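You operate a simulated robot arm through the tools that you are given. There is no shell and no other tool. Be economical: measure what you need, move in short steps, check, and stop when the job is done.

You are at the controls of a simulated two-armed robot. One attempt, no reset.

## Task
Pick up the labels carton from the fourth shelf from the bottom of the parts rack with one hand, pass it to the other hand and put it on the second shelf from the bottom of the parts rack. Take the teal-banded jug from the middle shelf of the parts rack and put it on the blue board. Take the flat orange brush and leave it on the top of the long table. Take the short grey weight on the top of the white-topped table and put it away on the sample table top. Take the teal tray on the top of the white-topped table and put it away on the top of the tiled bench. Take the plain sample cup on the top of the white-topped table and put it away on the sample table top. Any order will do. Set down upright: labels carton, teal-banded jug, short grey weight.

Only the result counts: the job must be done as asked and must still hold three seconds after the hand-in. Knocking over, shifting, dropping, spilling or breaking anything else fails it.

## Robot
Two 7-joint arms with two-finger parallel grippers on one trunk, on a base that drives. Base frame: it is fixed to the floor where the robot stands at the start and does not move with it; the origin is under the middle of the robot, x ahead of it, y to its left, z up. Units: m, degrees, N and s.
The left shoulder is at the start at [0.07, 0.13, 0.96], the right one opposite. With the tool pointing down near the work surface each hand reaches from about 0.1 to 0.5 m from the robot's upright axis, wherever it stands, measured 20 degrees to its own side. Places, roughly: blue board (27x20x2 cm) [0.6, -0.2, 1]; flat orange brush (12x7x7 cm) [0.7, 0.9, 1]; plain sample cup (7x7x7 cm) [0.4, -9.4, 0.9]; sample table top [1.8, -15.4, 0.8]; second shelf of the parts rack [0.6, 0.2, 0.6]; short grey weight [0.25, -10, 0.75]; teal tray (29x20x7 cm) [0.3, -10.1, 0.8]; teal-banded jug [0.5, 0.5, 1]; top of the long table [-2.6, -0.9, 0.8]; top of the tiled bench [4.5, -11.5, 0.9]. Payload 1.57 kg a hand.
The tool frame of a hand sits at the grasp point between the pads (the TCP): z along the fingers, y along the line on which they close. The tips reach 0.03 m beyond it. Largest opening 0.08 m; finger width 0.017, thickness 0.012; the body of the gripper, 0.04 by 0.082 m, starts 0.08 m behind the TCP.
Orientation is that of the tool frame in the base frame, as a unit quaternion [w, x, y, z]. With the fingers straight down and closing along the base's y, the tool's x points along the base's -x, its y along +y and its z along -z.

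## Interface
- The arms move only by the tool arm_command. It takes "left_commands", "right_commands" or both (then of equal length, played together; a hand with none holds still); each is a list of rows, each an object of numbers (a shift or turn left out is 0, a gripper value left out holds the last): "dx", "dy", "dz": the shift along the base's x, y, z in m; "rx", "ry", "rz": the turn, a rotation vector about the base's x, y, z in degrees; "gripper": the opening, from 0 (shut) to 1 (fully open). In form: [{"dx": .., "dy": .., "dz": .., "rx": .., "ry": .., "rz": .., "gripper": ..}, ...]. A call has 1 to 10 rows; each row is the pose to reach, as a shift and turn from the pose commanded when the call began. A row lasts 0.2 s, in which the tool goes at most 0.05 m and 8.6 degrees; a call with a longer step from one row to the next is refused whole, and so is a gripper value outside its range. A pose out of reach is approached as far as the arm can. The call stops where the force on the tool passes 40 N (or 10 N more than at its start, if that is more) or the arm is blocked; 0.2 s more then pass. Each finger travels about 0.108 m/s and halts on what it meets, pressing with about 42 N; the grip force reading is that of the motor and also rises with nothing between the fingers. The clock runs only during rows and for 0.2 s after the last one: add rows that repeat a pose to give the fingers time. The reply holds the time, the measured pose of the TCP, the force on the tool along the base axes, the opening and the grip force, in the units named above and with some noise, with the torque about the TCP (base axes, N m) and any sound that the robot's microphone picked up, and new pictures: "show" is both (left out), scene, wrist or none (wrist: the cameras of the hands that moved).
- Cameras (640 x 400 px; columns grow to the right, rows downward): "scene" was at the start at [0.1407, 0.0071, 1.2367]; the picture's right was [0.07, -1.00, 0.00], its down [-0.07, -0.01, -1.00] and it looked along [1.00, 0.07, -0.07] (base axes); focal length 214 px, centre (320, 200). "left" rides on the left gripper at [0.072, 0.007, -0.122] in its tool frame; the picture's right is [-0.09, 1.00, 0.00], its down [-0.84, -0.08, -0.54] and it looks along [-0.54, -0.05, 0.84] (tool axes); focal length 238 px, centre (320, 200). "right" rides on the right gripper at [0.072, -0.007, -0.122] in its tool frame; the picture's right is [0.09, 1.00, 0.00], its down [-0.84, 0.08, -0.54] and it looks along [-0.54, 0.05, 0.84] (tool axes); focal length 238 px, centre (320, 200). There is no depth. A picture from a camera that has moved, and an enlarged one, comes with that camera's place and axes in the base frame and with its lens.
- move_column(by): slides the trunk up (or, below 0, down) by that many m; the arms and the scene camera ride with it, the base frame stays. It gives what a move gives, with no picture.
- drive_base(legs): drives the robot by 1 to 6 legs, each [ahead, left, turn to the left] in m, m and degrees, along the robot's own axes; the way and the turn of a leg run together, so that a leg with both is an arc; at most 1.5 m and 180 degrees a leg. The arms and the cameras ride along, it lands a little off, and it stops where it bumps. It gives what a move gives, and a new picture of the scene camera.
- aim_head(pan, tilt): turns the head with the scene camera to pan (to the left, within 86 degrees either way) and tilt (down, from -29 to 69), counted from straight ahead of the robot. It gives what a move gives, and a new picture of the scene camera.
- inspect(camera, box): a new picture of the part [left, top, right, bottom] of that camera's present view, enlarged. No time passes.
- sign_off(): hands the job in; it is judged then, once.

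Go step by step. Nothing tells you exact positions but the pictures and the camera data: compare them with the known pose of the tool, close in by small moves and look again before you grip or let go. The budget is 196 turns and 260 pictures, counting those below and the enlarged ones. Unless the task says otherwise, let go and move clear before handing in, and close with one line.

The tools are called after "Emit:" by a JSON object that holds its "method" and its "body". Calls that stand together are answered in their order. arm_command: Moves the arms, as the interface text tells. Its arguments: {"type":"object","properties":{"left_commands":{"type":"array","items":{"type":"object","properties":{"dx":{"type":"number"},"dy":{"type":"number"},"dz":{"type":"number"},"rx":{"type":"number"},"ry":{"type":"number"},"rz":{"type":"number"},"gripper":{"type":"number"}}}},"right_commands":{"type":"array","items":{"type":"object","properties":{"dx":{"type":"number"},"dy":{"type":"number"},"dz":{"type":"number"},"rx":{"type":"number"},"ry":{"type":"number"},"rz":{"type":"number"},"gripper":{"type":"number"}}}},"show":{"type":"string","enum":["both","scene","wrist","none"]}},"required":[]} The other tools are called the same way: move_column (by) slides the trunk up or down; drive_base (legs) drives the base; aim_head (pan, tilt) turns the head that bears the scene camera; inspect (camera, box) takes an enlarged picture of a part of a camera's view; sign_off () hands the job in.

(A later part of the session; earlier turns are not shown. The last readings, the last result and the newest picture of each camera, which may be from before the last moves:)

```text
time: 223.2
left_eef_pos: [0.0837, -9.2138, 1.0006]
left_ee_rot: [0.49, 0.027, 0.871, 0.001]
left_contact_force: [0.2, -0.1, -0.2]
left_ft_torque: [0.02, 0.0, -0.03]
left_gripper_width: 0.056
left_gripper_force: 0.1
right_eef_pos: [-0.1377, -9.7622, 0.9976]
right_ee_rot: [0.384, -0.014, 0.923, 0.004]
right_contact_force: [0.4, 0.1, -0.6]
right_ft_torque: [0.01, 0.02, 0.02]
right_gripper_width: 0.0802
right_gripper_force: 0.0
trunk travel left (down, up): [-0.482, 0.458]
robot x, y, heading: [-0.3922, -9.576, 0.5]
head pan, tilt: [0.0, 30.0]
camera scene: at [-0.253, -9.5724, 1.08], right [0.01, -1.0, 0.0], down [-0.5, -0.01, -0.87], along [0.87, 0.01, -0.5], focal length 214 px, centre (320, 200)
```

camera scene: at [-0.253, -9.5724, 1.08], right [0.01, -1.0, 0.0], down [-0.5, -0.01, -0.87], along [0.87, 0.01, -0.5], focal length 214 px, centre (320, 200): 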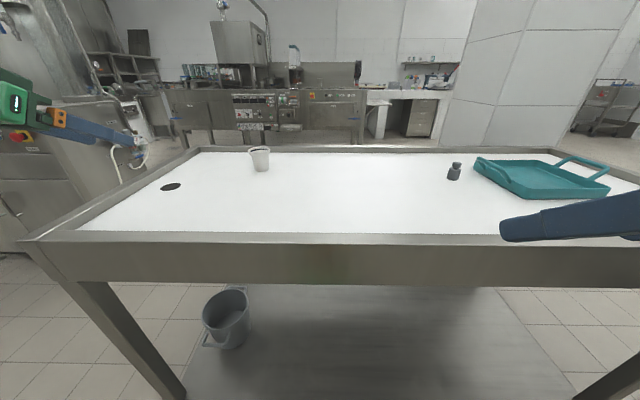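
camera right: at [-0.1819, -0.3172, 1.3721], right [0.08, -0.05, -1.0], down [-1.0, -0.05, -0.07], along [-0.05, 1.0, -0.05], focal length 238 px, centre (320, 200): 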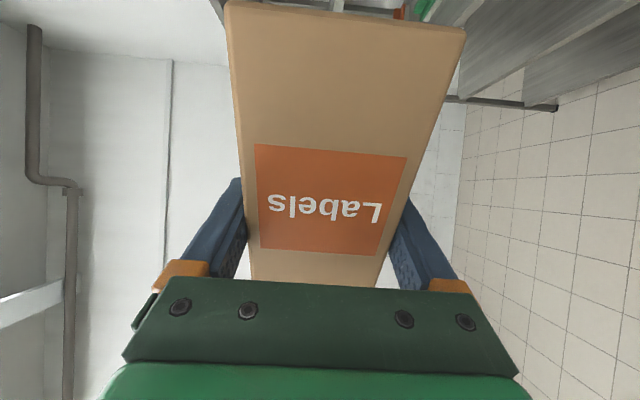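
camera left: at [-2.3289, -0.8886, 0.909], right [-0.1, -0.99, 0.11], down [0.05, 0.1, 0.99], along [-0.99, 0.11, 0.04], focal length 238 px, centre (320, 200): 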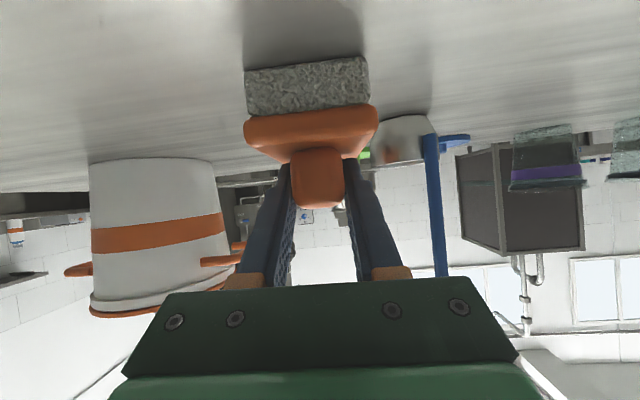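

Emit:
{"method": "inspect", "body": {"camera": "scene", "box": [430, 130, 640, 230]}}

Emit:
{"method": "inspect", "body": {"camera": "scene", "box": [210, 130, 310, 190]}}

```text
3.05 times, centred on (535, 180) of scene
camera zoom: at [-0.253, -9.5724, 1.08], right [0.01, -1.0, 0.0], down [-0.5, -0.01, -0.87], along [0.87, 0.01, -0.5], focal length 654 px, centre (-335, 261)
```

zoom: 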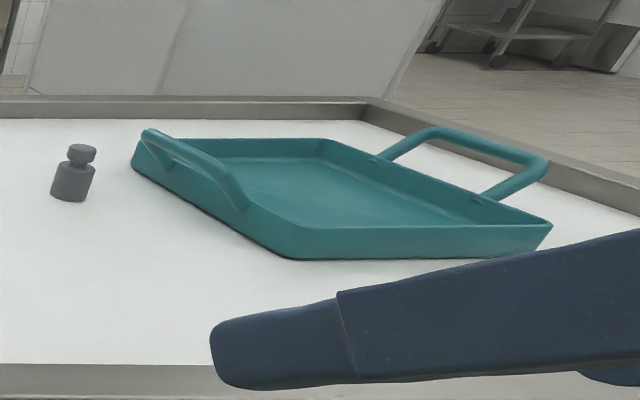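

```text
6.40 times, centred on (260, 160) of scene
camera zoom: at [-0.253, -9.5724, 1.08], right [0.01, -1.0, 0.0], down [-0.5, -0.01, -0.87], along [0.87, 0.01, -0.5], focal length 1373 px, centre (704, 456)
```

zoom: 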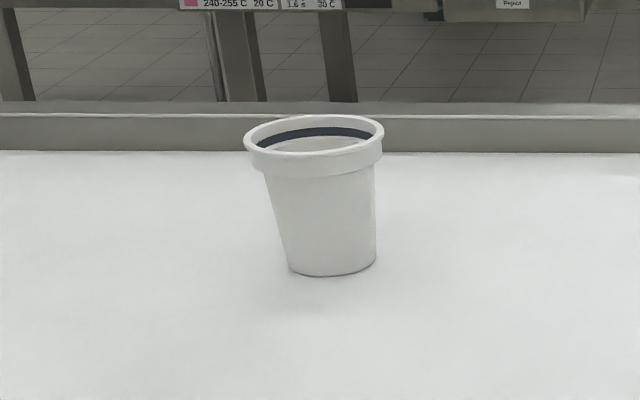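

There is a tray with two end handles, a small knobbed weight at about (0.336, -9.96), and a tapered cup at about (0.396, -9.377). I'll take the weight first with the right hand from this side, then the cup from the near end.

Emit:
{"method": "arm_command", "body": {"left_commands": [{"dx": -0.04, "dz": 0.01}, {"dx": -0.08, "dz": 0.02}, {"dx": -0.12, "dz": 0.03}], "right_commands": [{"ry": -4}, {"ry": -8}, {"ry": -8}], "show": "none"}}

Emit:
{"method": "drive_base", "body": {"legs": [[0.15, -0.165, -0.5]]}}

Emit:
{"method": "inspect", "body": {"camera": "right", "box": [0, 0, 640, 400]}}

```text
time: 224.0
left_eef_pos: [-0.0393, -9.2124, 1.0292]
left_ee_rot: [0.492, 0.028, 0.87, 0.0]
left_contact_force: [0.3, -0.3, -0.1]
left_ft_torque: [-0.05, 0.0, -0.04]
left_gripper_width: 0.0559
left_gripper_force: 0.1
right_eef_pos: [-0.1383, -9.7638, 0.9984]
right_ee_rot: [0.448, -0.014, 0.894, 0.004]
right_contact_force: [-0.2, -0.2, -0.7]
right_ft_torque: [0.02, 0.0, 0.0]
right_gripper_width: 0.0799
right_gripper_force: 0.0
trunk travel left (down, up): [-0.482, 0.458]
robot x, y, heading: [-0.3924, -9.5728, 0.9]
head pan, tilt: [0.0, 30.0]
```

```text
time: 225.7
left_eef_pos: [0.1196, -9.3803, 1.028]
left_ee_rot: [0.49, 0.03, 0.871, -0.001]
left_contact_force: [0.5, -0.7, 0.1]
left_ft_torque: [0.02, -0.01, 0.04]
left_gripper_width: 0.0563
left_gripper_force: 0.0
right_eef_pos: [0.0154, -9.9295, 0.9975]
right_ee_rot: [0.447, -0.01, 0.894, 0.001]
right_contact_force: [-0.3, 0.0, -0.5]
right_ft_torque: [0.04, -0.01, -0.01]
right_gripper_width: 0.0801
right_gripper_force: 0.0
trunk travel left (down, up): [-0.482, 0.458]
robot x, y, heading: [-0.238, -9.7369, 0.5]
head pan, tilt: [0.0, 30.0]
camera scene: at [-0.0991, -9.7389, 1.0799], right [0.01, -1.0, 0.0], down [-0.5, 0.0, -0.87], along [0.87, 0.01, -0.5], focal length 214 px, centre (320, 200)
```

scene: 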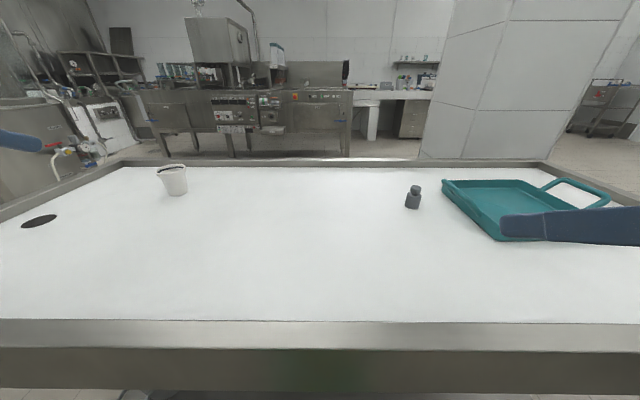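

```text
1.00 times, centred on (320, 200) of right (not enlarged: the box is as wide or as high as the picture)
camera zoom: at [-0.1249, -9.9394, 1.0125], right [-0.08, 0.99, -0.08], down [0.07, 0.08, 0.99], along [0.99, 0.07, -0.07], focal length 238 px, centre (320, 200)
```

zoom: 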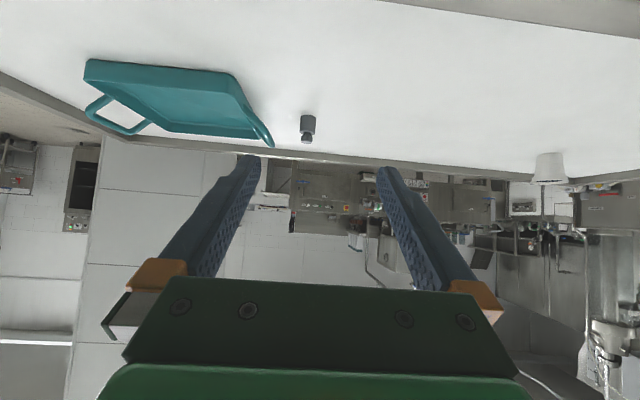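

Emit:
{"method": "arm_command", "body": {"right_commands": [{"dx": 0.045, "dz": -0.02, "dy": -0.005}, {"dx": 0.088, "dz": -0.045, "dy": -0.012}, {"dx": 0.13, "dz": -0.07, "dy": -0.015}, {"dx": 0.17, "dz": -0.095, "dy": -0.015}, {"dx": 0.205, "dz": -0.12, "dy": -0.015}], "show": "both"}}

```text
refused: row 2 steps farther than a row can; nothing moved
```

Emit:
{"method": "arm_command", "body": {"right_commands": [{"dx": 0.04, "dz": -0.02, "dy": -0.005}, {"dx": 0.08, "dz": -0.04, "dy": -0.01}, {"dx": 0.12, "dz": -0.06, "dy": -0.015}, {"dx": 0.16, "dz": -0.085, "dy": -0.015}, {"dx": 0.2, "dz": -0.115, "dy": -0.015}], "show": "both"}}

```text
time: 226.9
left_eef_pos: [0.1199, -9.381, 1.0294]
left_ee_rot: [0.49, 0.031, 0.871, -0.001]
left_contact_force: [0.5, -0.3, -0.1]
left_ft_torque: [-0.02, -0.01, -0.01]
left_gripper_width: 0.0561
left_gripper_force: 0.0
right_eef_pos: [0.2152, -9.9441, 0.8795]
right_ee_rot: [0.447, -0.012, 0.895, 0.002]
right_contact_force: [-0.9, 0.4, 0.9]
right_ft_torque: [0.01, 0.03, 0.01]
right_gripper_width: 0.08
right_gripper_force: 0.1
trunk travel left (down, up): [-0.482, 0.458]
robot x, y, heading: [-0.2388, -9.7412, 0.7]
head pan, tilt: [0.0, 30.0]
camera scene: at [-0.098, -9.7391, 1.0798], right [0.01, -1.0, 0.0], down [-0.5, 0.0, -0.87], along [0.87, 0.01, -0.5], focal length 214 px, centre (320, 200)
camera right: at [0.0737, -9.9542, 0.8946], right [-0.08, 0.99, -0.08], down [0.07, 0.09, 0.99], along [0.99, 0.07, -0.07], focal length 238 px, centre (320, 200)
```

scene: 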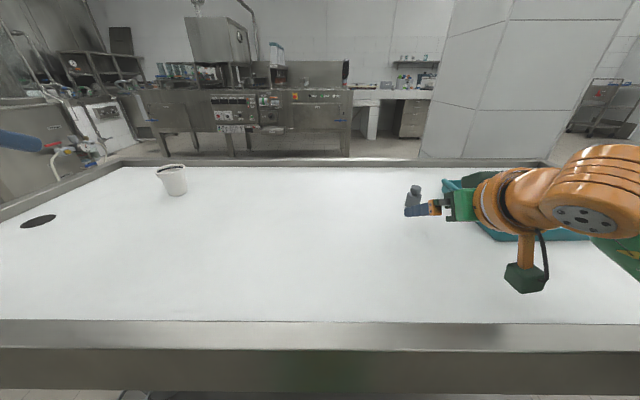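
right: 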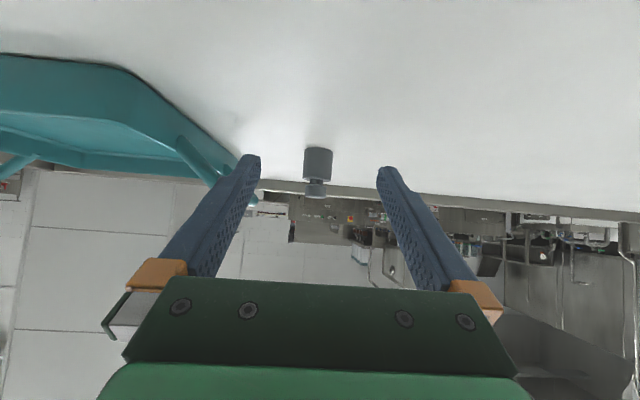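

The weight is centred. I'll narrow the fingers to stay clear of the tray handle and close in.

Emit:
{"method": "arm_command", "body": {"right_commands": [{"gripper": 0.68}, {"dx": 0.03, "dz": -0.012, "dy": 0.002, "gripper": 0.68}, {"dx": 0.06, "dz": -0.024, "dy": 0.002}, {"dx": 0.085, "dz": -0.03, "dy": 0.002}], "show": "wrist"}}

Emit:
{"method": "inspect", "body": {"camera": "scene", "box": [360, 150, 520, 250]}}

```text
time: 227.9
left_eef_pos: [0.1023, -9.3871, 1.038]
left_ee_rot: [0.499, 0.036, 0.866, -0.005]
left_contact_force: [-0.5, 0.6, -0.1]
left_ft_torque: [-0.05, -0.03, -0.04]
left_gripper_width: 0.0561
left_gripper_force: 0.0
right_eef_pos: [0.2814, -9.9498, 0.8671]
right_ee_rot: [0.458, -0.005, 0.889, -0.002]
right_contact_force: [0.9, -0.2, 1.0]
right_ft_torque: [0.04, 0.05, 0.05]
right_gripper_width: 0.0546
right_gripper_force: 0.1
trunk travel left (down, up): [-0.482, 0.458]
robot x, y, heading: [-0.2411, -9.7459, -0.5]
head pan, tilt: [0.0, 30.0]
camera right: at [0.14, -9.9581, 0.8781], right [-0.06, 0.99, -0.08], down [0.04, 0.09, 1.0], along [1.0, 0.06, -0.05], focal length 238 px, centre (320, 200)
```

right: 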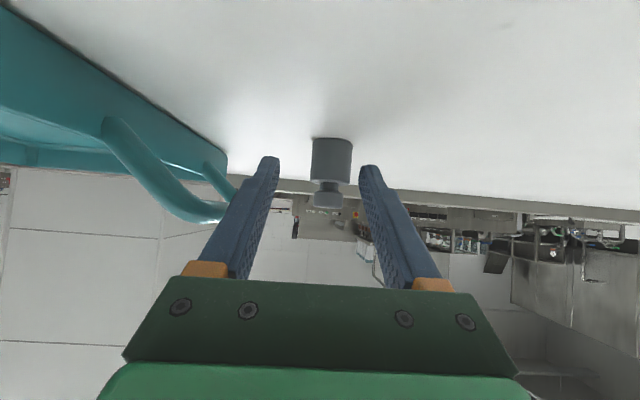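

```text
4.00 times, centred on (440, 200) of scene
camera zoom: at [-0.1197, -9.7422, 1.0841], right [0.0, -1.0, 0.0], down [-0.48, 0.0, -0.88], along [0.88, 0.0, -0.48], focal length 858 px, centre (-160, 200)
```

zoom: 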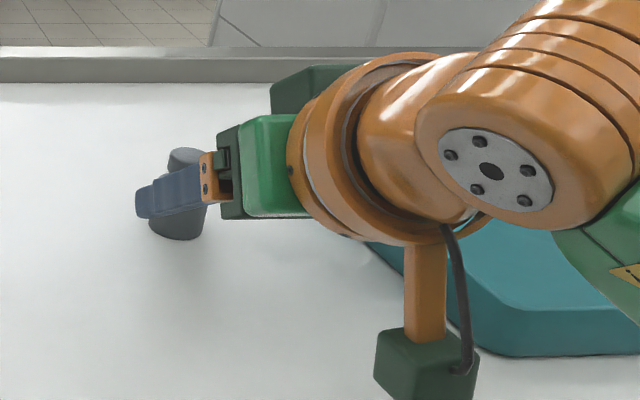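

The scene camera shifted a little. The right elbow is probably pressing on the table rim because the trunk is low. I'll back off, raise the trunk and try again with the arm coming from higher.

Emit:
{"method": "arm_command", "body": {"right_commands": [{"dx": -0.03, "dz": 0.015}, {"dx": -0.06, "dz": 0.04}, {"dx": -0.1, "dz": 0.06}], "show": "none"}}

Emit:
{"method": "move_column", "body": {"by": 0.2}}

Emit:
{"method": "aim_head", "body": {"pan": -35, "tilt": 45}}

```text
time: 228.7
left_eef_pos: [0.1166, -9.3797, 1.0286]
left_ee_rot: [0.491, 0.03, 0.87, -0.001]
left_contact_force: [-0.1, 0.6, -0.8]
left_ft_torque: [0.0, -0.01, -0.01]
left_gripper_width: 0.0559
left_gripper_force: 0.1
right_eef_pos: [0.198, -9.9408, 0.9121]
right_ee_rot: [0.448, -0.011, 0.894, 0.002]
right_contact_force: [0.4, 0.3, -0.1]
right_ft_torque: [-0.03, 0.0, -0.01]
right_gripper_width: 0.0546
right_gripper_force: 0.2
trunk travel left (down, up): [-0.482, 0.458]
robot x, y, heading: [-0.2396, -9.7391, 0.5]
head pan, tilt: [0.0, 30.0]
```

```text
time: 230.9
left_eef_pos: [0.1203, -9.3813, 1.2283]
left_ee_rot: [0.491, 0.029, 0.871, 0.0]
left_contact_force: [0.3, 0.1, -0.4]
left_ft_torque: [-0.01, 0.03, -0.02]
left_gripper_width: 0.0562
left_gripper_force: 0.1
right_eef_pos: [0.1994, -9.9423, 1.1111]
right_ee_rot: [0.447, -0.011, 0.894, 0.003]
right_contact_force: [0.0, -0.3, -0.2]
right_ft_torque: [0.01, 0.03, -0.01]
right_gripper_width: 0.0543
right_gripper_force: 0.0
trunk travel left (down, up): [-0.682, 0.258]
robot x, y, heading: [-0.2374, -9.7403, 0.6]
head pan, tilt: [0.0, 30.0]
```

```text
time: 231.9
left_eef_pos: [0.119, -9.3804, 1.2291]
left_ee_rot: [0.49, 0.03, 0.871, -0.001]
left_contact_force: [0.4, -0.4, -0.2]
left_ft_torque: [-0.01, 0.02, 0.06]
left_gripper_width: 0.0558
left_gripper_force: 0.1
right_eef_pos: [0.1999, -9.9416, 1.1129]
right_ee_rot: [0.447, -0.011, 0.894, 0.002]
right_contact_force: [-0.2, -0.1, 0.9]
right_ft_torque: [0.0, 0.01, 0.0]
right_gripper_width: 0.054
right_gripper_force: 0.0
trunk travel left (down, up): [-0.682, 0.258]
robot x, y, heading: [-0.2354, -9.7416, 0.6]
head pan, tilt: [-35.0, 45.0]
camera scene: at [-0.1224, -9.7856, 1.2574], right [-0.57, -0.82, 0.0], down [-0.58, 0.4, -0.71], along [0.58, -0.4, -0.71], focal length 214 px, centre (320, 200)
```

scene: 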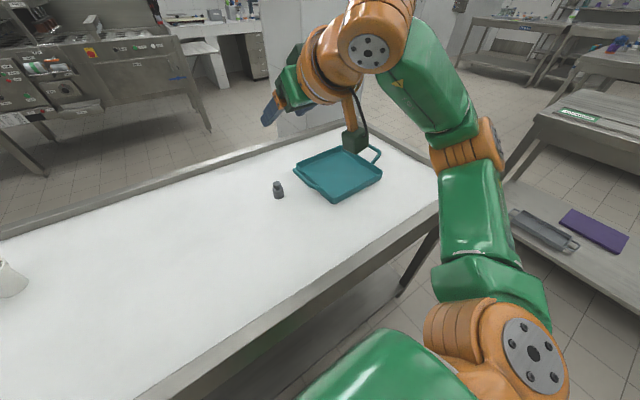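

Emit:
{"method": "arm_command", "body": {"right_commands": [{"dz": -0.04, "ry": 4}, {"dz": -0.08, "ry": 8}, {"dz": -0.12, "ry": 8}, {"dz": -0.16, "dx": 0.01, "ry": 8}, {"dz": -0.2, "dx": 0.02, "ry": 8}, {"dz": -0.23, "dx": 0.03, "ry": 8}], "show": "both"}}

```text
time: 233.3
left_eef_pos: [0.1197, -9.3813, 1.2283]
left_ee_rot: [0.49, 0.029, 0.871, -0.001]
left_contact_force: [0.3, -0.2, -0.6]
left_ft_torque: [-0.01, 0.05, -0.01]
left_gripper_width: 0.0561
left_gripper_force: 0.1
right_eef_pos: [0.23, -9.9421, 0.883]
right_ee_rot: [0.383, -0.012, 0.924, 0.004]
right_contact_force: [-0.6, -0.3, 0.3]
right_ft_torque: [0.01, -0.02, -0.04]
right_gripper_width: 0.0543
right_gripper_force: 0.1
trunk travel left (down, up): [-0.682, 0.258]
robot x, y, heading: [-0.2396, -9.7387, 0.7]
head pan, tilt: [-35.0, 45.0]
camera scene: at [-0.122, -9.7859, 1.2573], right [-0.57, -0.82, 0.0], down [-0.58, 0.4, -0.71], along [0.58, -0.4, -0.71], focal length 214 px, centre (320, 200)
camera right: at [0.0939, -9.9505, 0.9169], right [-0.09, 0.99, -0.07], down [0.2, 0.08, 0.98], along [0.97, 0.07, -0.21], focal length 238 px, centre (320, 200)
```

scene: 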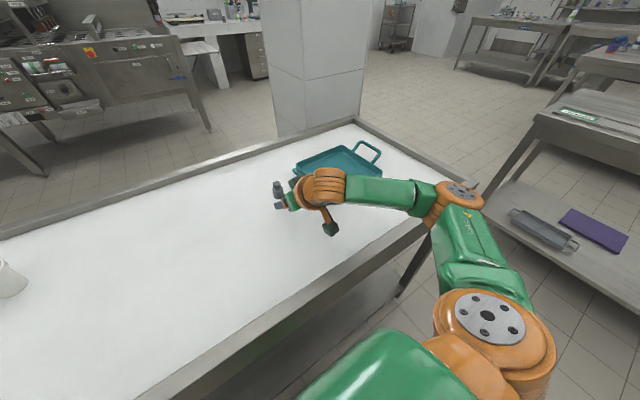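
right: 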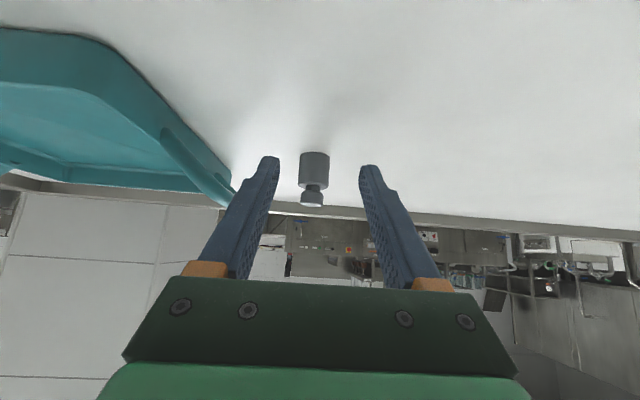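

Emit:
{"method": "arm_command", "body": {"right_commands": [{"dx": 0.03, "dz": -0.01}, {"dx": 0.06, "dz": -0.02}, {"dx": 0.08, "dz": -0.028}, {"dx": 0.09, "dz": -0.033}], "show": "both"}}

```text
time: 234.3
left_eef_pos: [0.1106, -9.3803, 1.2318]
left_ee_rot: [0.493, 0.03, 0.87, -0.001]
left_contact_force: [0.6, -0.4, -0.4]
left_ft_torque: [-0.02, -0.01, -0.01]
left_gripper_width: 0.0559
left_gripper_force: 0.2
right_eef_pos: [0.3148, -9.9398, 0.8557]
right_ee_rot: [0.388, -0.011, 0.922, 0.003]
right_contact_force: [-13.0, -2.0, 15.4]
right_ft_torque: [0.39, 0.11, 0.34]
right_gripper_width: 0.0533
right_gripper_force: 0.0
trunk travel left (down, up): [-0.682, 0.258]
robot x, y, heading: [-0.2349, -9.7406, 0.2]
head pan, tilt: [-35.0, 45.0]
camera scene: at [-0.1313, -9.7851, 1.2585], right [-0.57, -0.82, 0.0], down [-0.58, 0.4, -0.71], along [0.59, -0.4, -0.7], focal length 214 px, centre (320, 200)
camera right: at [0.1777, -9.9506, 0.8877], right [-0.09, 0.99, -0.07], down [0.19, 0.08, 0.98], along [0.98, 0.07, -0.2], focal length 238 px, centre (320, 200)
```

scene: 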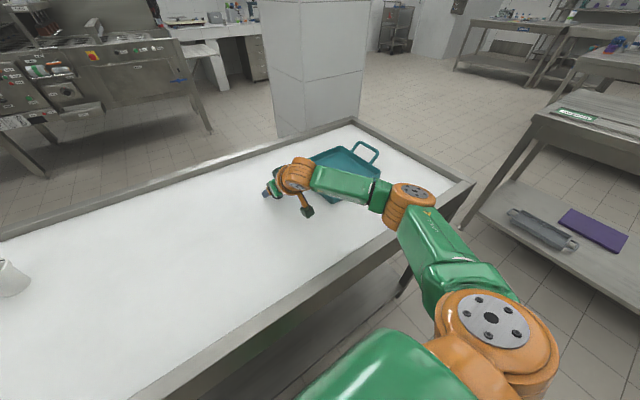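
right: 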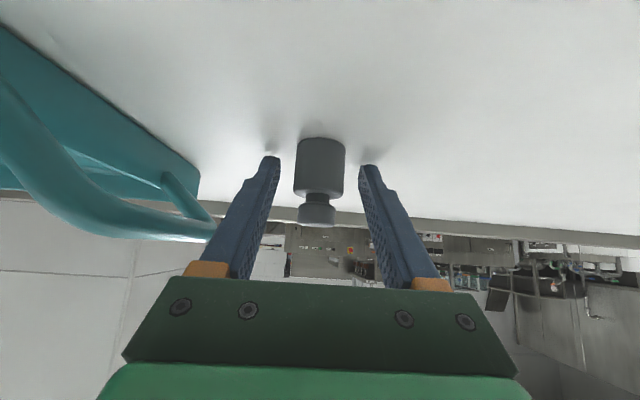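

The fingertips touch the surface. I'll ease up 6 mm and close on the weight.

Emit:
{"method": "arm_command", "body": {"right_commands": [{"dx": 0.0, "dz": 0.01}, {"dx": 0.003, "dz": 0.012}, {"dx": 0.003, "dz": 0.012, "gripper": 0}, {"dx": 0.003, "dz": 0.012, "gripper": 0}, {"dx": 0.003, "dz": 0.012, "gripper": 0}], "show": "wrist"}}

```text
time: 235.5
left_eef_pos: [0.1174, -9.3809, 1.2283]
left_ee_rot: [0.491, 0.03, 0.871, -0.001]
left_contact_force: [-0.3, -0.7, 0.4]
left_ft_torque: [0.02, 0.01, 0.03]
left_gripper_width: 0.0562
left_gripper_force: 0.0
right_eef_pos: [0.3219, -9.9422, 0.8615]
right_ee_rot: [0.384, -0.012, 0.923, 0.003]
right_contact_force: [1.9, -0.6, 2.0]
right_ft_torque: [0.05, -0.02, 0.0]
right_gripper_width: 0.0278
right_gripper_force: 37.8
trunk travel left (down, up): [-0.682, 0.258]
robot x, y, heading: [-0.2405, -9.7393, 0.6]
head pan, tilt: [-35.0, 45.0]
camera right: at [0.186, -9.9508, 0.8961], right [-0.09, 0.99, -0.07], down [0.2, 0.08, 0.98], along [0.98, 0.07, -0.21], focal length 238 px, centre (320, 200)
```

right: 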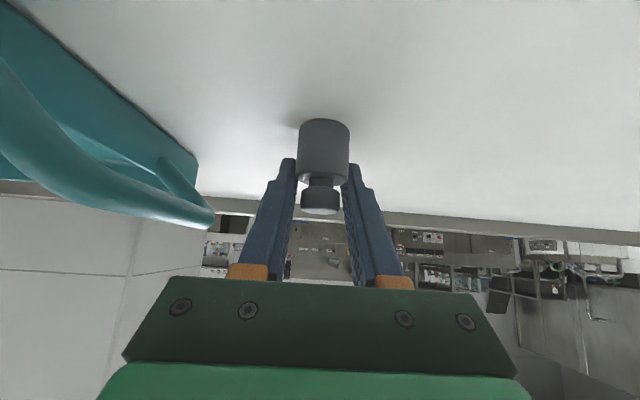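

Gripped at 2.8 cm on the weight's body. I'll lift.

Emit:
{"method": "arm_command", "body": {"right_commands": [{"dz": 0.02}, {"dz": 0.05}, {"dz": 0.08, "dx": -0.02}, {"dz": 0.11, "dx": -0.06}, {"dz": 0.14, "dx": -0.1}], "show": "wrist"}}

```text
time: 236.7
left_eef_pos: [0.1168, -9.3805, 1.2289]
left_ee_rot: [0.492, 0.03, 0.87, 0.0]
left_contact_force: [-1.5, -0.5, 0.8]
left_ft_torque: [0.0, -0.02, 0.0]
left_gripper_width: 0.056
left_gripper_force: 0.1
right_eef_pos: [0.2215, -9.9422, 1.0008]
right_ee_rot: [0.384, -0.011, 0.923, 0.003]
right_contact_force: [-0.3, 0.9, -1.4]
right_ft_torque: [0.02, 0.0, 0.0]
right_gripper_width: 0.028
right_gripper_force: 38.1
trunk travel left (down, up): [-0.682, 0.258]
robot x, y, heading: [-0.2382, -9.7402, 0.5]
head pan, tilt: [-35.0, 45.0]
camera right: at [0.084, -9.9513, 1.035], right [-0.09, 0.99, -0.07], down [0.2, 0.09, 0.98], along [0.97, 0.07, -0.21], focal length 238 px, centre (320, 200)
```

right: 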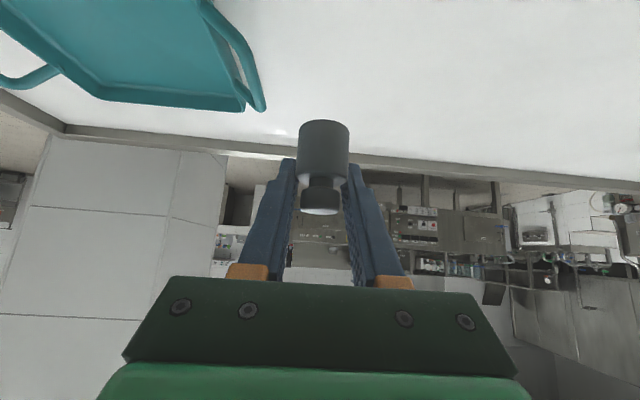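

The weight is held upright. Next is the cup with the left hand: I'll strafe left a little and lower the left hand in front of it.

Emit:
{"method": "drive_base", "body": {"legs": [[0, 0.19, -0.5]]}}

Emit:
{"method": "arm_command", "body": {"left_commands": [{"dz": -0.045, "gripper": 1}, {"dz": -0.09, "gripper": 1, "dy": -0.02}, {"dz": -0.135, "dy": -0.05}, {"dz": -0.18, "dy": -0.08}, {"dz": -0.225, "dy": -0.1}, {"dz": -0.27, "dy": -0.12}, {"dz": -0.31, "dy": -0.14}], "show": "wrist"}}

Emit:
{"method": "aim_head", "body": {"pan": 10, "tilt": 40}}

```text
time: 238.2
left_eef_pos: [0.1204, -9.1947, 1.2299]
left_ee_rot: [0.49, 0.033, 0.871, -0.001]
left_contact_force: [0.3, -0.1, 0.1]
left_ft_torque: [0.0, -0.01, -0.01]
left_gripper_width: 0.0562
left_gripper_force: 0.1
right_eef_pos: [0.2211, -9.7556, 0.9997]
right_ee_rot: [0.384, -0.008, 0.923, 0.003]
right_contact_force: [0.0, -0.3, -2.2]
right_ft_torque: [-0.01, -0.02, 0.0]
right_gripper_width: 0.0278
right_gripper_force: 38.1
trunk travel left (down, up): [-0.682, 0.258]
robot x, y, heading: [-0.237, -9.548, 0.1]
head pan, tilt: [-35.0, 45.0]
camera scene: at [-0.1235, -9.5981, 1.2572], right [-0.57, -0.82, 0.0], down [-0.58, 0.41, -0.71], along [0.58, -0.4, -0.71], focal length 214 px, centre (320, 200)
```

scene: 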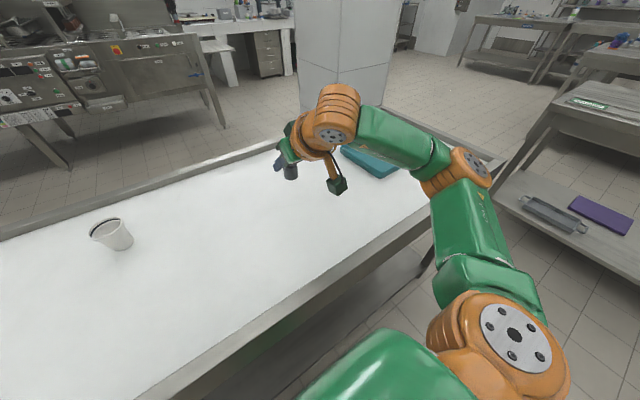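

```text
refused: row 3 steps farther than a row can; nothing moved
```

```text
time: 239.4
left_eef_pos: [0.1204, -9.1927, 1.2292]
left_ee_rot: [0.491, 0.033, 0.871, -0.002]
left_contact_force: [-0.1, 0.2, 0.0]
left_ft_torque: [0.01, -0.01, 0.01]
left_gripper_width: 0.0558
left_gripper_force: 0.0
right_eef_pos: [0.2207, -9.7541, 1.0]
right_ee_rot: [0.383, -0.008, 0.924, 0.002]
right_contact_force: [-0.1, -0.2, -0.8]
right_ft_torque: [-0.04, 0.0, 0.01]
right_gripper_width: 0.0279
right_gripper_force: 37.9
trunk travel left (down, up): [-0.682, 0.258]
robot x, y, heading: [-0.2377, -9.55, 0.2]
head pan, tilt: [10.0, 40.0]
camera scene: at [-0.1065, -9.535, 1.2645], right [0.17, -0.98, 0.0], down [-0.63, -0.11, -0.77], along [0.75, 0.13, -0.64], focal length 214 px, centre (320, 200)
```

scene: 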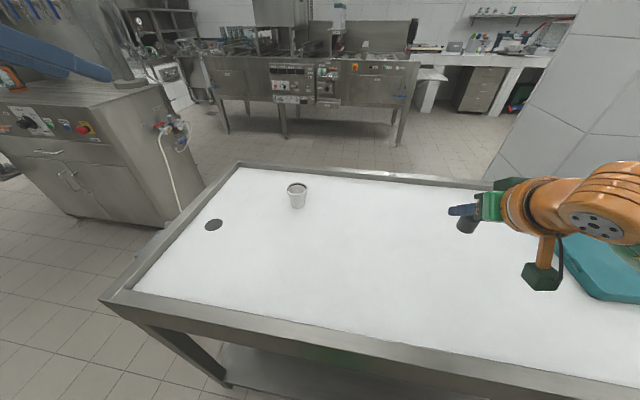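

Emit:
{"method": "drive_base", "body": {"legs": [[0, -0.08, 0]]}}

Emit:
{"method": "arm_command", "body": {"left_commands": [{"dz": -0.04, "dy": -0.015, "gripper": 1}, {"dz": -0.08, "dy": -0.03, "gripper": 1}, {"dz": -0.12, "dy": -0.045}, {"dz": -0.16, "dy": -0.06}, {"dz": -0.2, "dy": -0.075}, {"dz": -0.24, "dy": -0.09}, {"dz": -0.28, "dy": -0.105}, {"dz": -0.31, "dy": -0.11}], "show": "wrist"}}

```text
time: 240.4
left_eef_pos: [0.1198, -9.2698, 1.2271]
left_ee_rot: [0.491, 0.031, 0.871, -0.003]
left_contact_force: [0.0, -0.2, 0.2]
left_ft_torque: [0.01, -0.02, 0.0]
left_gripper_width: 0.056
left_gripper_force: 0.1
right_eef_pos: [0.2201, -9.8311, 1.0012]
right_ee_rot: [0.383, -0.009, 0.924, 0.001]
right_contact_force: [0.1, 0.4, -0.8]
right_ft_torque: [-0.03, 0.01, 0.02]
right_gripper_width: 0.028
right_gripper_force: 37.5
trunk travel left (down, up): [-0.682, 0.258]
robot x, y, heading: [-0.2404, -9.6286, 0.3]
head pan, tilt: [10.0, 40.0]
camera scene: at [-0.1063, -9.6112, 1.2645], right [0.18, -0.98, 0.0], down [-0.63, -0.12, -0.77], along [0.75, 0.13, -0.64], focal length 214 px, centre (320, 200)
```

scene: 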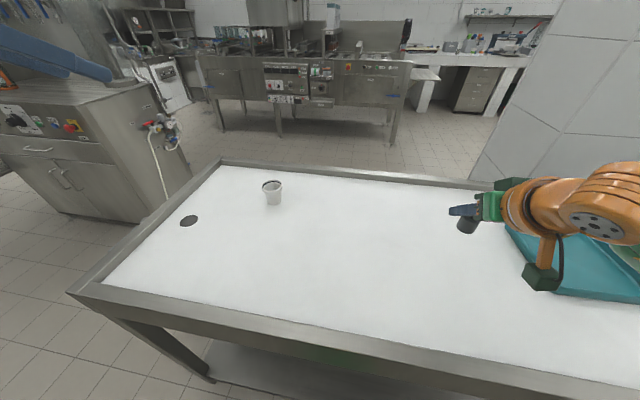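

```text
time: 242.2
left_eef_pos: [0.1525, -9.3585, 0.9178]
left_ee_rot: [0.49, 0.033, 0.871, -0.003]
left_contact_force: [0.6, 0.6, -0.8]
left_ft_torque: [0.01, 0.02, -0.04]
left_gripper_width: 0.0802
left_gripper_force: 0.0
left hand out of reach, approached as far as the arm can: row 6, 7, 8
right_eef_pos: [0.2206, -9.8329, 1.0]
right_ee_rot: [0.384, -0.009, 0.923, 0.003]
right_contact_force: [-0.7, -0.2, -1.8]
right_ft_torque: [0.01, -0.02, -0.05]
right_gripper_width: 0.0278
right_gripper_force: 37.8
trunk travel left (down, up): [-0.682, 0.258]
robot x, y, heading: [-0.2422, -9.6272, 0.1]
head pan, tilt: [10.0, 40.0]
camera left: at [0.0116, -9.3443, 0.9203], right [0.11, 0.99, 0.11], down [-0.04, -0.1, 0.99], along [0.99, -0.11, 0.02], focal length 238 px, centre (320, 200)
```

left: 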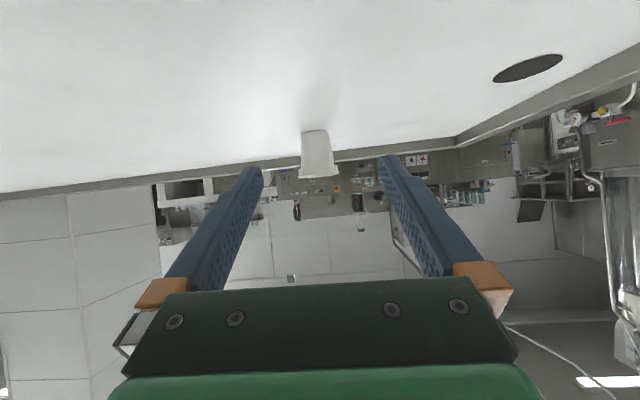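

Emit:
{"method": "arm_command", "body": {"left_commands": [{"dx": 0.03, "dz": -0.015, "dy": -0.003}, {"dx": 0.06, "dz": -0.03, "dy": -0.006}, {"dx": 0.09, "dz": -0.042, "dy": -0.009}, {"dx": 0.115, "dz": -0.05, "dy": -0.012}], "show": "wrist"}}

```text
time: 243.2
left_eef_pos: [0.2676, -9.3725, 0.8642]
left_ee_rot: [0.491, 0.034, 0.871, -0.003]
left_contact_force: [-0.7, -0.1, 0.1]
left_ft_torque: [-0.01, 0.0, -0.05]
left_gripper_width: 0.08
left_gripper_force: 0.1
right_eef_pos: [0.2222, -9.8327, 0.9994]
right_ee_rot: [0.383, -0.009, 0.924, 0.002]
right_contact_force: [-1.0, 1.1, -1.4]
right_ft_torque: [0.01, -0.03, -0.04]
right_gripper_width: 0.0275
right_gripper_force: 38.1
trunk travel left (down, up): [-0.682, 0.258]
robot x, y, heading: [-0.2385, -9.6293, 0.4]
head pan, tilt: [10.0, 40.0]
camera left: at [0.1274, -9.3559, 0.8674], right [0.11, 0.99, 0.11], down [-0.03, -0.1, 0.99], along [0.99, -0.11, 0.02], focal length 238 px, centre (320, 200)
```

left: 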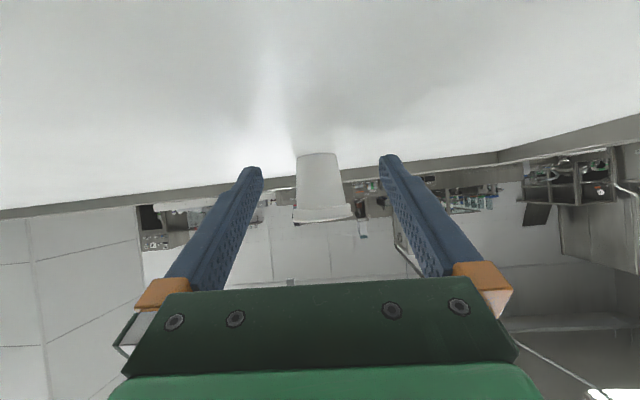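

Emit:
{"method": "arm_command", "body": {"left_commands": [{"dx": 0.03, "dz": -0.002, "dy": -0.003}, {"dx": 0.06, "dz": -0.004, "dy": -0.006}, {"dx": 0.085, "dz": -0.004, "dy": -0.009}], "show": "wrist"}}

Emit:
{"method": "inspect", "body": {"camera": "scene", "box": [190, 140, 350, 240]}}

```text
time: 244.0
left_eef_pos: [0.3533, -9.3781, 0.8599]
left_ee_rot: [0.491, 0.033, 0.871, -0.002]
left_contact_force: [0.1, 0.4, -0.3]
left_ft_torque: [0.03, -0.04, -0.01]
left_gripper_width: 0.0799
left_gripper_force: 0.0
right_eef_pos: [0.2204, -9.8335, 0.9984]
right_ee_rot: [0.384, -0.008, 0.923, 0.002]
right_contact_force: [-0.4, -0.4, -0.3]
right_ft_torque: [0.02, -0.02, 0.01]
right_gripper_width: 0.0277
right_gripper_force: 38.1
trunk travel left (down, up): [-0.682, 0.258]
robot x, y, heading: [-0.237, -9.6302, 0.2]
head pan, tilt: [10.0, 40.0]
camera left: at [0.212, -9.3648, 0.8637], right [0.11, 0.99, 0.11], down [-0.03, -0.1, 0.99], along [0.99, -0.11, 0.02], focal length 238 px, centre (320, 200)
```

left: 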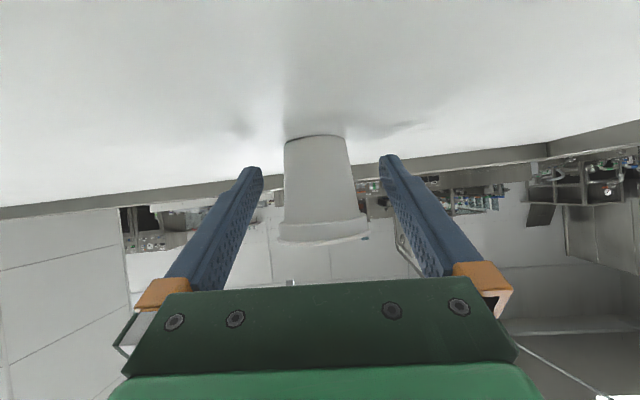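

```text
4.00 times, centred on (270, 190) of scene
camera zoom: at [-0.1057, -9.6144, 1.2645], right [0.18, -0.98, 0.0], down [-0.63, -0.11, -0.77], along [0.75, 0.14, -0.64], focal length 858 px, centre (520, 240)
```

zoom: 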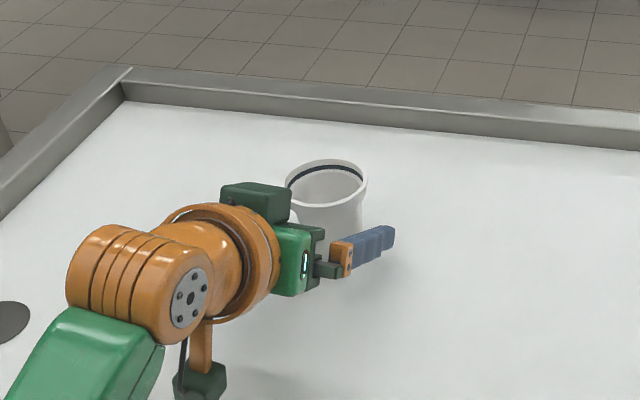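

The cup is still about 3 cm further in. I'll advance more and check.

Emit:
{"method": "arm_command", "body": {"left_commands": [{"dx": 0.015, "dy": -0.002}, {"dx": 0.03, "dy": -0.003}], "show": "wrist"}}

Emit:
{"method": "inspect", "body": {"camera": "scene", "box": [190, 140, 350, 240]}}

```text
time: 244.6
left_eef_pos: [0.3826, -9.3821, 0.8608]
left_ee_rot: [0.491, 0.032, 0.87, -0.001]
left_contact_force: [-0.1, -0.8, -0.4]
left_ft_torque: [0.01, -0.01, -0.01]
left_gripper_width: 0.0801
left_gripper_force: 0.1
right_eef_pos: [0.2212, -9.8326, 1.0]
right_ee_rot: [0.384, -0.009, 0.923, 0.002]
right_contact_force: [0.0, 0.0, -0.5]
right_ft_torque: [0.0, 0.0, -0.04]
right_gripper_width: 0.0279
right_gripper_force: 38.3
trunk travel left (down, up): [-0.682, 0.258]
robot x, y, heading: [-0.238, -9.6301, 0.2]
head pan, tilt: [10.0, 40.0]
camera left: at [0.2419, -9.3682, 0.8631], right [0.11, 0.99, 0.11], down [-0.04, -0.1, 0.99], along [0.99, -0.11, 0.02], focal length 238 px, centre (320, 200)
```

left: 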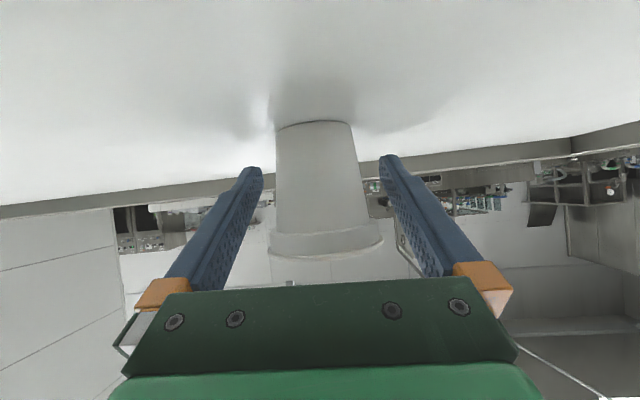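

```text
4.00 times, centred on (270, 190) of scene
camera zoom: at [-0.1057, -9.6144, 1.2645], right [0.18, -0.98, 0.0], down [-0.63, -0.11, -0.77], along [0.75, 0.14, -0.64], focal length 858 px, centre (520, 240)
```

zoom: 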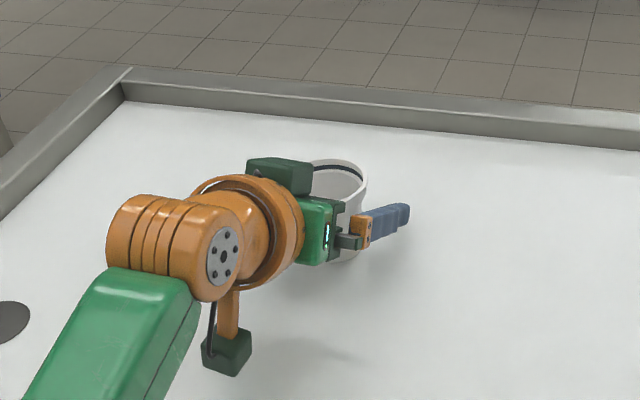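

The cup now sits between the pads. I'll close gently and lift.

Emit:
{"method": "arm_command", "body": {"left_commands": [{"gripper": 0}, {"gripper": 0}, {"gripper": 0}, {"gripper": 0}], "show": "wrist"}}

```text
time: 245.6
left_eef_pos: [0.382, -9.3823, 0.8622]
left_ee_rot: [0.491, 0.033, 0.871, -0.002]
left_contact_force: [-0.3, 0.5, 0.4]
left_ft_torque: [0.01, -0.02, 0.02]
left_gripper_width: 0.0442
left_gripper_force: 41.9
right_eef_pos: [0.2209, -9.8338, 1.0005]
right_ee_rot: [0.384, -0.01, 0.923, 0.003]
right_contact_force: [-0.1, 0.4, -0.3]
right_ft_torque: [-0.01, -0.02, -0.01]
right_gripper_width: 0.0276
right_gripper_force: 37.9
trunk travel left (down, up): [-0.682, 0.258]
robot x, y, heading: [-0.2402, -9.6316, 0.3]
head pan, tilt: [10.0, 40.0]
camera left: at [0.2413, -9.368, 0.8632], right [0.11, 0.99, 0.11], down [-0.04, -0.1, 0.99], along [0.99, -0.11, 0.02], focal length 238 px, centre (320, 200)
```

left: 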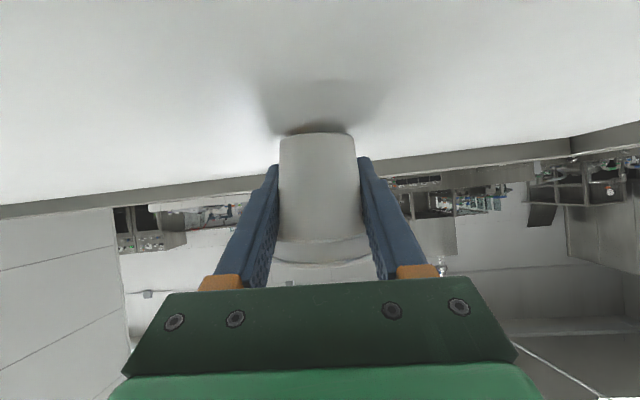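

Emit:
{"method": "arm_command", "body": {"left_commands": [{"dz": 0.02}, {"dz": 0.05}, {"dz": 0.09, "dx": -0.01}, {"dz": 0.13, "dx": -0.03}, {"dz": 0.15, "dx": -0.06}], "show": "wrist"}}

Emit:
{"method": "inspect", "body": {"camera": "scene", "box": [190, 90, 350, 210]}}

```text
time: 246.8
left_eef_pos: [0.3213, -9.3814, 1.0135]
left_ee_rot: [0.49, 0.033, 0.871, -0.002]
left_contact_force: [-0.3, -0.6, -0.2]
left_ft_torque: [-0.02, -0.01, -0.01]
left_gripper_width: 0.0427
left_gripper_force: 42.1
right_eef_pos: [0.2191, -9.8339, 1.0007]
right_ee_rot: [0.384, -0.009, 0.923, 0.002]
right_contact_force: [-0.8, -0.7, -1.2]
right_ft_torque: [0.0, -0.03, -0.01]
right_gripper_width: 0.0276
right_gripper_force: 38.0
trunk travel left (down, up): [-0.682, 0.258]
robot x, y, heading: [-0.2408, -9.6284, 0.2]
head pan, tilt: [10.0, 40.0]
camera left: at [0.1807, -9.3679, 1.0157], right [0.11, 0.99, 0.11], down [-0.04, -0.1, 0.99], along [0.99, -0.11, 0.02], focal length 238 px, centre (320, 200)
```

left: 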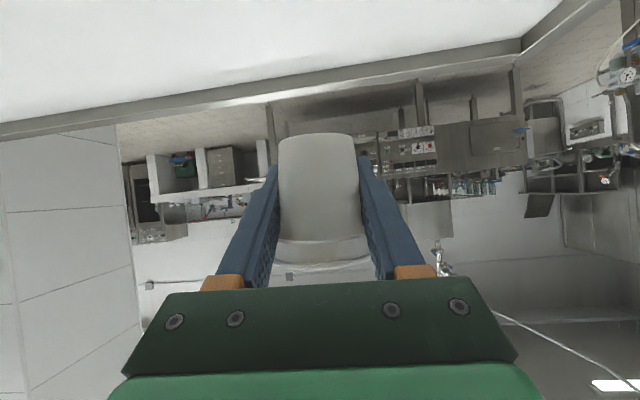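

```text
3.33 times, centred on (270, 150) of scene
camera zoom: at [-0.1073, -9.6139, 1.2647], right [0.18, -0.98, 0.0], down [-0.63, -0.11, -0.77], along [0.75, 0.14, -0.64], focal length 715 px, centre (487, 367)
```

zoom: 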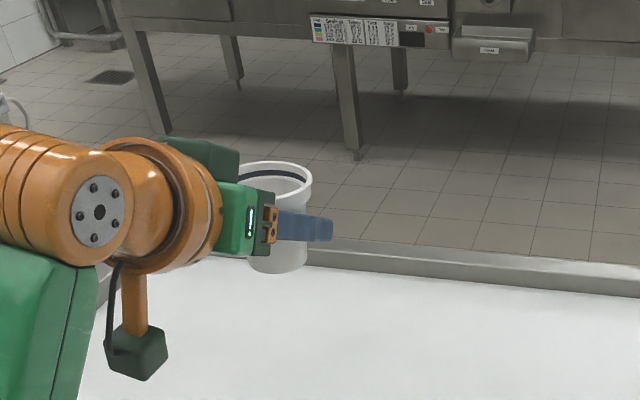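

Both items are held. For the sample table I'll go round the near end of this table, facing it with the hands high over it, and strafe through the gap to the aisle at x about 1.7.

Emit:
{"method": "drive_base", "body": {"legs": [[-0.35, 0, 0], [0, 1.12, 0], [0, 0, -90], [0.2, 0, 0]]}}

Emit:
{"method": "aim_head", "body": {"pan": 60, "tilt": 25}}

```text
time: 259.4
left_eef_pos: [-0.3527, -9.285, 1.0133]
left_ee_rot: [0.345, 0.64, 0.59, -0.35]
left_contact_force: [-0.8, 0.6, 0.4]
left_ft_torque: [0.0, 0.0, 0.0]
left_gripper_width: 0.0425
left_gripper_force: 41.6
right_eef_pos: [-0.8033, -9.1791, 1.002]
right_ee_rot: [0.272, 0.649, 0.657, -0.271]
right_contact_force: [0.1, -0.5, -1.4]
right_ft_torque: [0.0, 0.02, -0.01]
right_gripper_width: 0.0208
right_gripper_force: 34.5
trunk travel left (down, up): [-0.682, 0.258]
robot x, y, heading: [-0.5954, -8.7198, -90.0]
head pan, tilt: [10.0, 40.0]
camera scene: at [-0.5824, -8.854, 1.2647], right [-0.99, -0.17, 0.0], down [-0.11, 0.63, -0.77], along [0.13, -0.76, -0.64], focal length 214 px, centre (320, 200)
```

scene: 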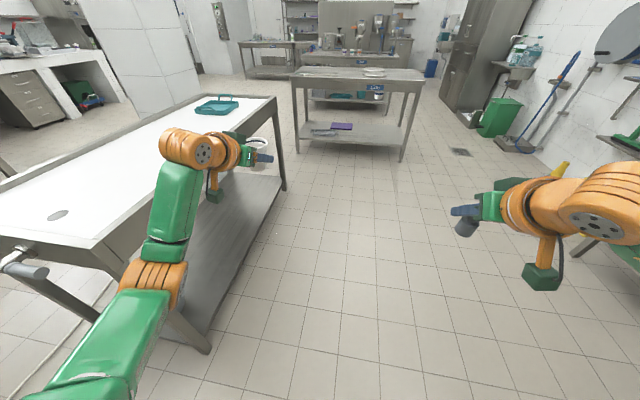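

```text
time: 260.6
left_eef_pos: [-0.3529, -9.2868, 1.0132]
left_ee_rot: [0.343, 0.642, 0.59, -0.35]
left_contact_force: [-0.1, -1.0, -0.4]
left_ft_torque: [0.0, 0.02, -0.04]
left_gripper_width: 0.0425
left_gripper_force: 41.8
right_eef_pos: [-0.8039, -9.1809, 1.0004]
right_ee_rot: [0.272, 0.649, 0.657, -0.27]
right_contact_force: [-0.3, 0.2, -1.4]
right_ft_torque: [-0.04, -0.03, 0.02]
right_gripper_width: 0.0207
right_gripper_force: 34.5
trunk travel left (down, up): [-0.682, 0.258]
robot x, y, heading: [-0.5942, -8.7209, -90.3]
head pan, tilt: [60.0, 25.0]
camera scene: at [-0.5172, -8.8182, 1.2878], right [-0.51, -0.86, 0.0], down [-0.36, 0.21, -0.91], along [0.78, -0.46, -0.42], focal length 214 px, centre (320, 200)
```

scene: 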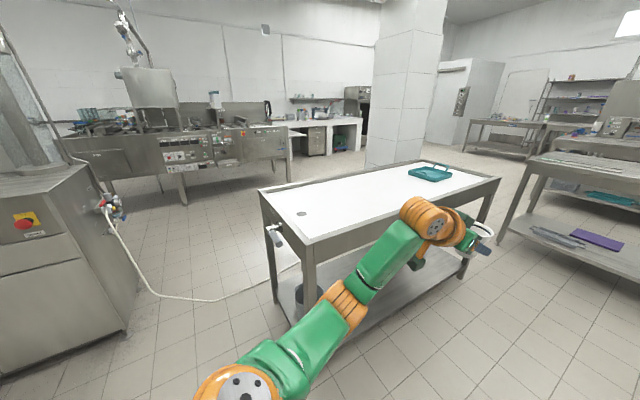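

The right gripper's reading narrowed, so the weight may have slipped to its neck. I'll check it.

Emit:
{"method": "inspect", "body": {"camera": "right", "box": [200, 80, 440, 260]}}

Emit:
{"method": "inspect", "body": {"camera": "left", "box": [200, 80, 440, 280]}}

```text
2.22 times, centred on (320, 170) of right
camera zoom: at [-0.8105, -9.0431, 1.0343], right [0.99, 0.07, -0.07], down [0.08, -0.21, 0.98], along [0.06, -0.98, -0.21], focal length 530 px, centre (320, 267)
```

zoom: 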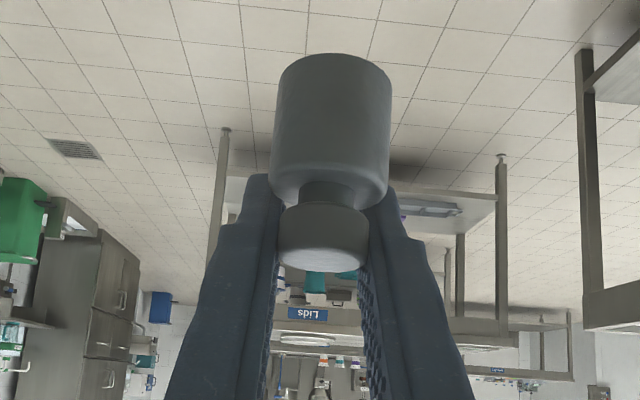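

```text
2.00 times, centred on (320, 180) of left
camera zoom: at [-0.3364, -9.1461, 1.015], right [0.99, -0.12, 0.11], down [-0.1, 0.04, 0.99], along [-0.12, -0.99, 0.02], focal length 477 px, centre (320, 240)
```

zoom: 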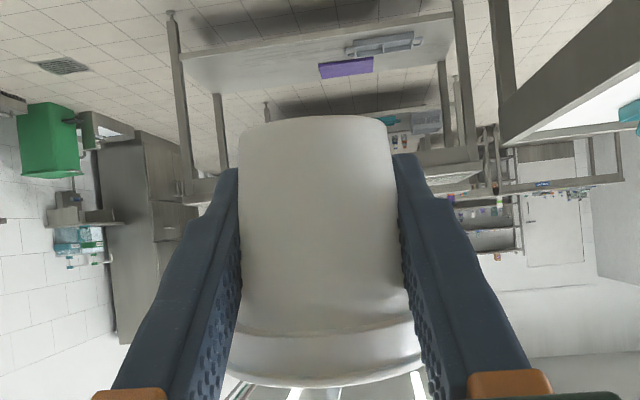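

The weight now hangs by its knob, fully between the pads, and still upright, which is a sound grip. I'll go on, strafing left past the end of the table.

Emit:
{"method": "drive_base", "body": {"legs": [[0, 1.15, 0.3]]}}

Emit:
{"method": "aim_head", "body": {"pan": 80, "tilt": 35}}

```text
time: 266.6
left_eef_pos: [0.7986, -9.2957, 1.0127]
left_ee_rot: [0.343, 0.643, 0.588, -0.351]
left_contact_force: [0.5, 0.6, -0.4]
left_ft_torque: [0.03, 0.04, -0.01]
left_gripper_width: 0.0422
left_gripper_force: 41.5
right_eef_pos: [0.3486, -9.1887, 0.9988]
right_ee_rot: [0.269, 0.651, 0.656, -0.27]
right_contact_force: [0.7, -0.3, -1.2]
right_ft_torque: [0.01, 0.02, -0.05]
right_gripper_width: 0.0204
right_gripper_force: 34.1
trunk travel left (down, up): [-0.682, 0.258]
robot x, y, heading: [0.5593, -8.7276, -90.4]
head pan, tilt: [60.0, 25.0]
stopped in leg 1: the robot was blocked; the commanded pose is now the measured one
camera scene: at [0.6361, -8.8271, 1.2878], right [-0.51, -0.86, 0.0], down [-0.36, 0.21, -0.91], along [0.78, -0.46, -0.42], focal length 214 px, centre (320, 200)
```

scene: 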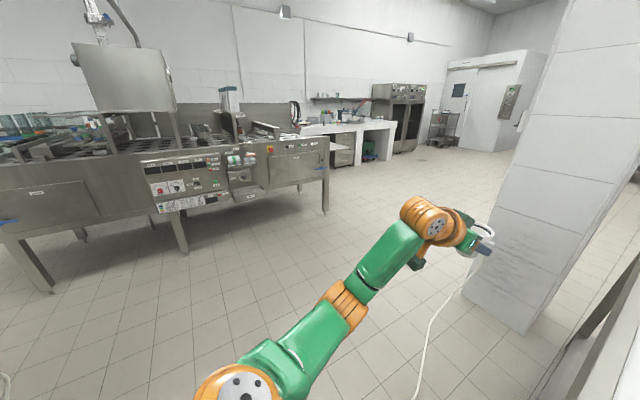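

```text
time: 267.4
left_eef_pos: [0.7986, -9.296, 1.0136]
left_ee_rot: [0.343, 0.642, 0.589, -0.351]
left_contact_force: [-0.4, -0.2, 0.3]
left_ft_torque: [-0.01, 0.02, 0.0]
left_gripper_width: 0.0424
left_gripper_force: 41.4
right_eef_pos: [0.3486, -9.1879, 1.0005]
right_ee_rot: [0.271, 0.651, 0.655, -0.271]
right_contact_force: [0.2, 0.2, -0.7]
right_ft_torque: [-0.01, 0.01, 0.0]
right_gripper_width: 0.0204
right_gripper_force: 33.8
trunk travel left (down, up): [-0.682, 0.258]
robot x, y, heading: [0.5559, -8.7346, -90.3]
head pan, tilt: [80.0, 35.0]
camera scene: at [0.6425, -8.7965, 1.2722], right [-0.18, -0.98, 0.0], down [-0.56, 0.11, -0.82], along [0.81, -0.15, -0.57], focal length 214 px, centre (320, 200)
```

scene: 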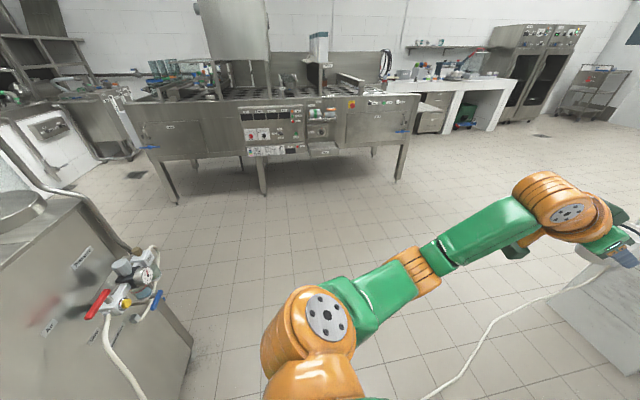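

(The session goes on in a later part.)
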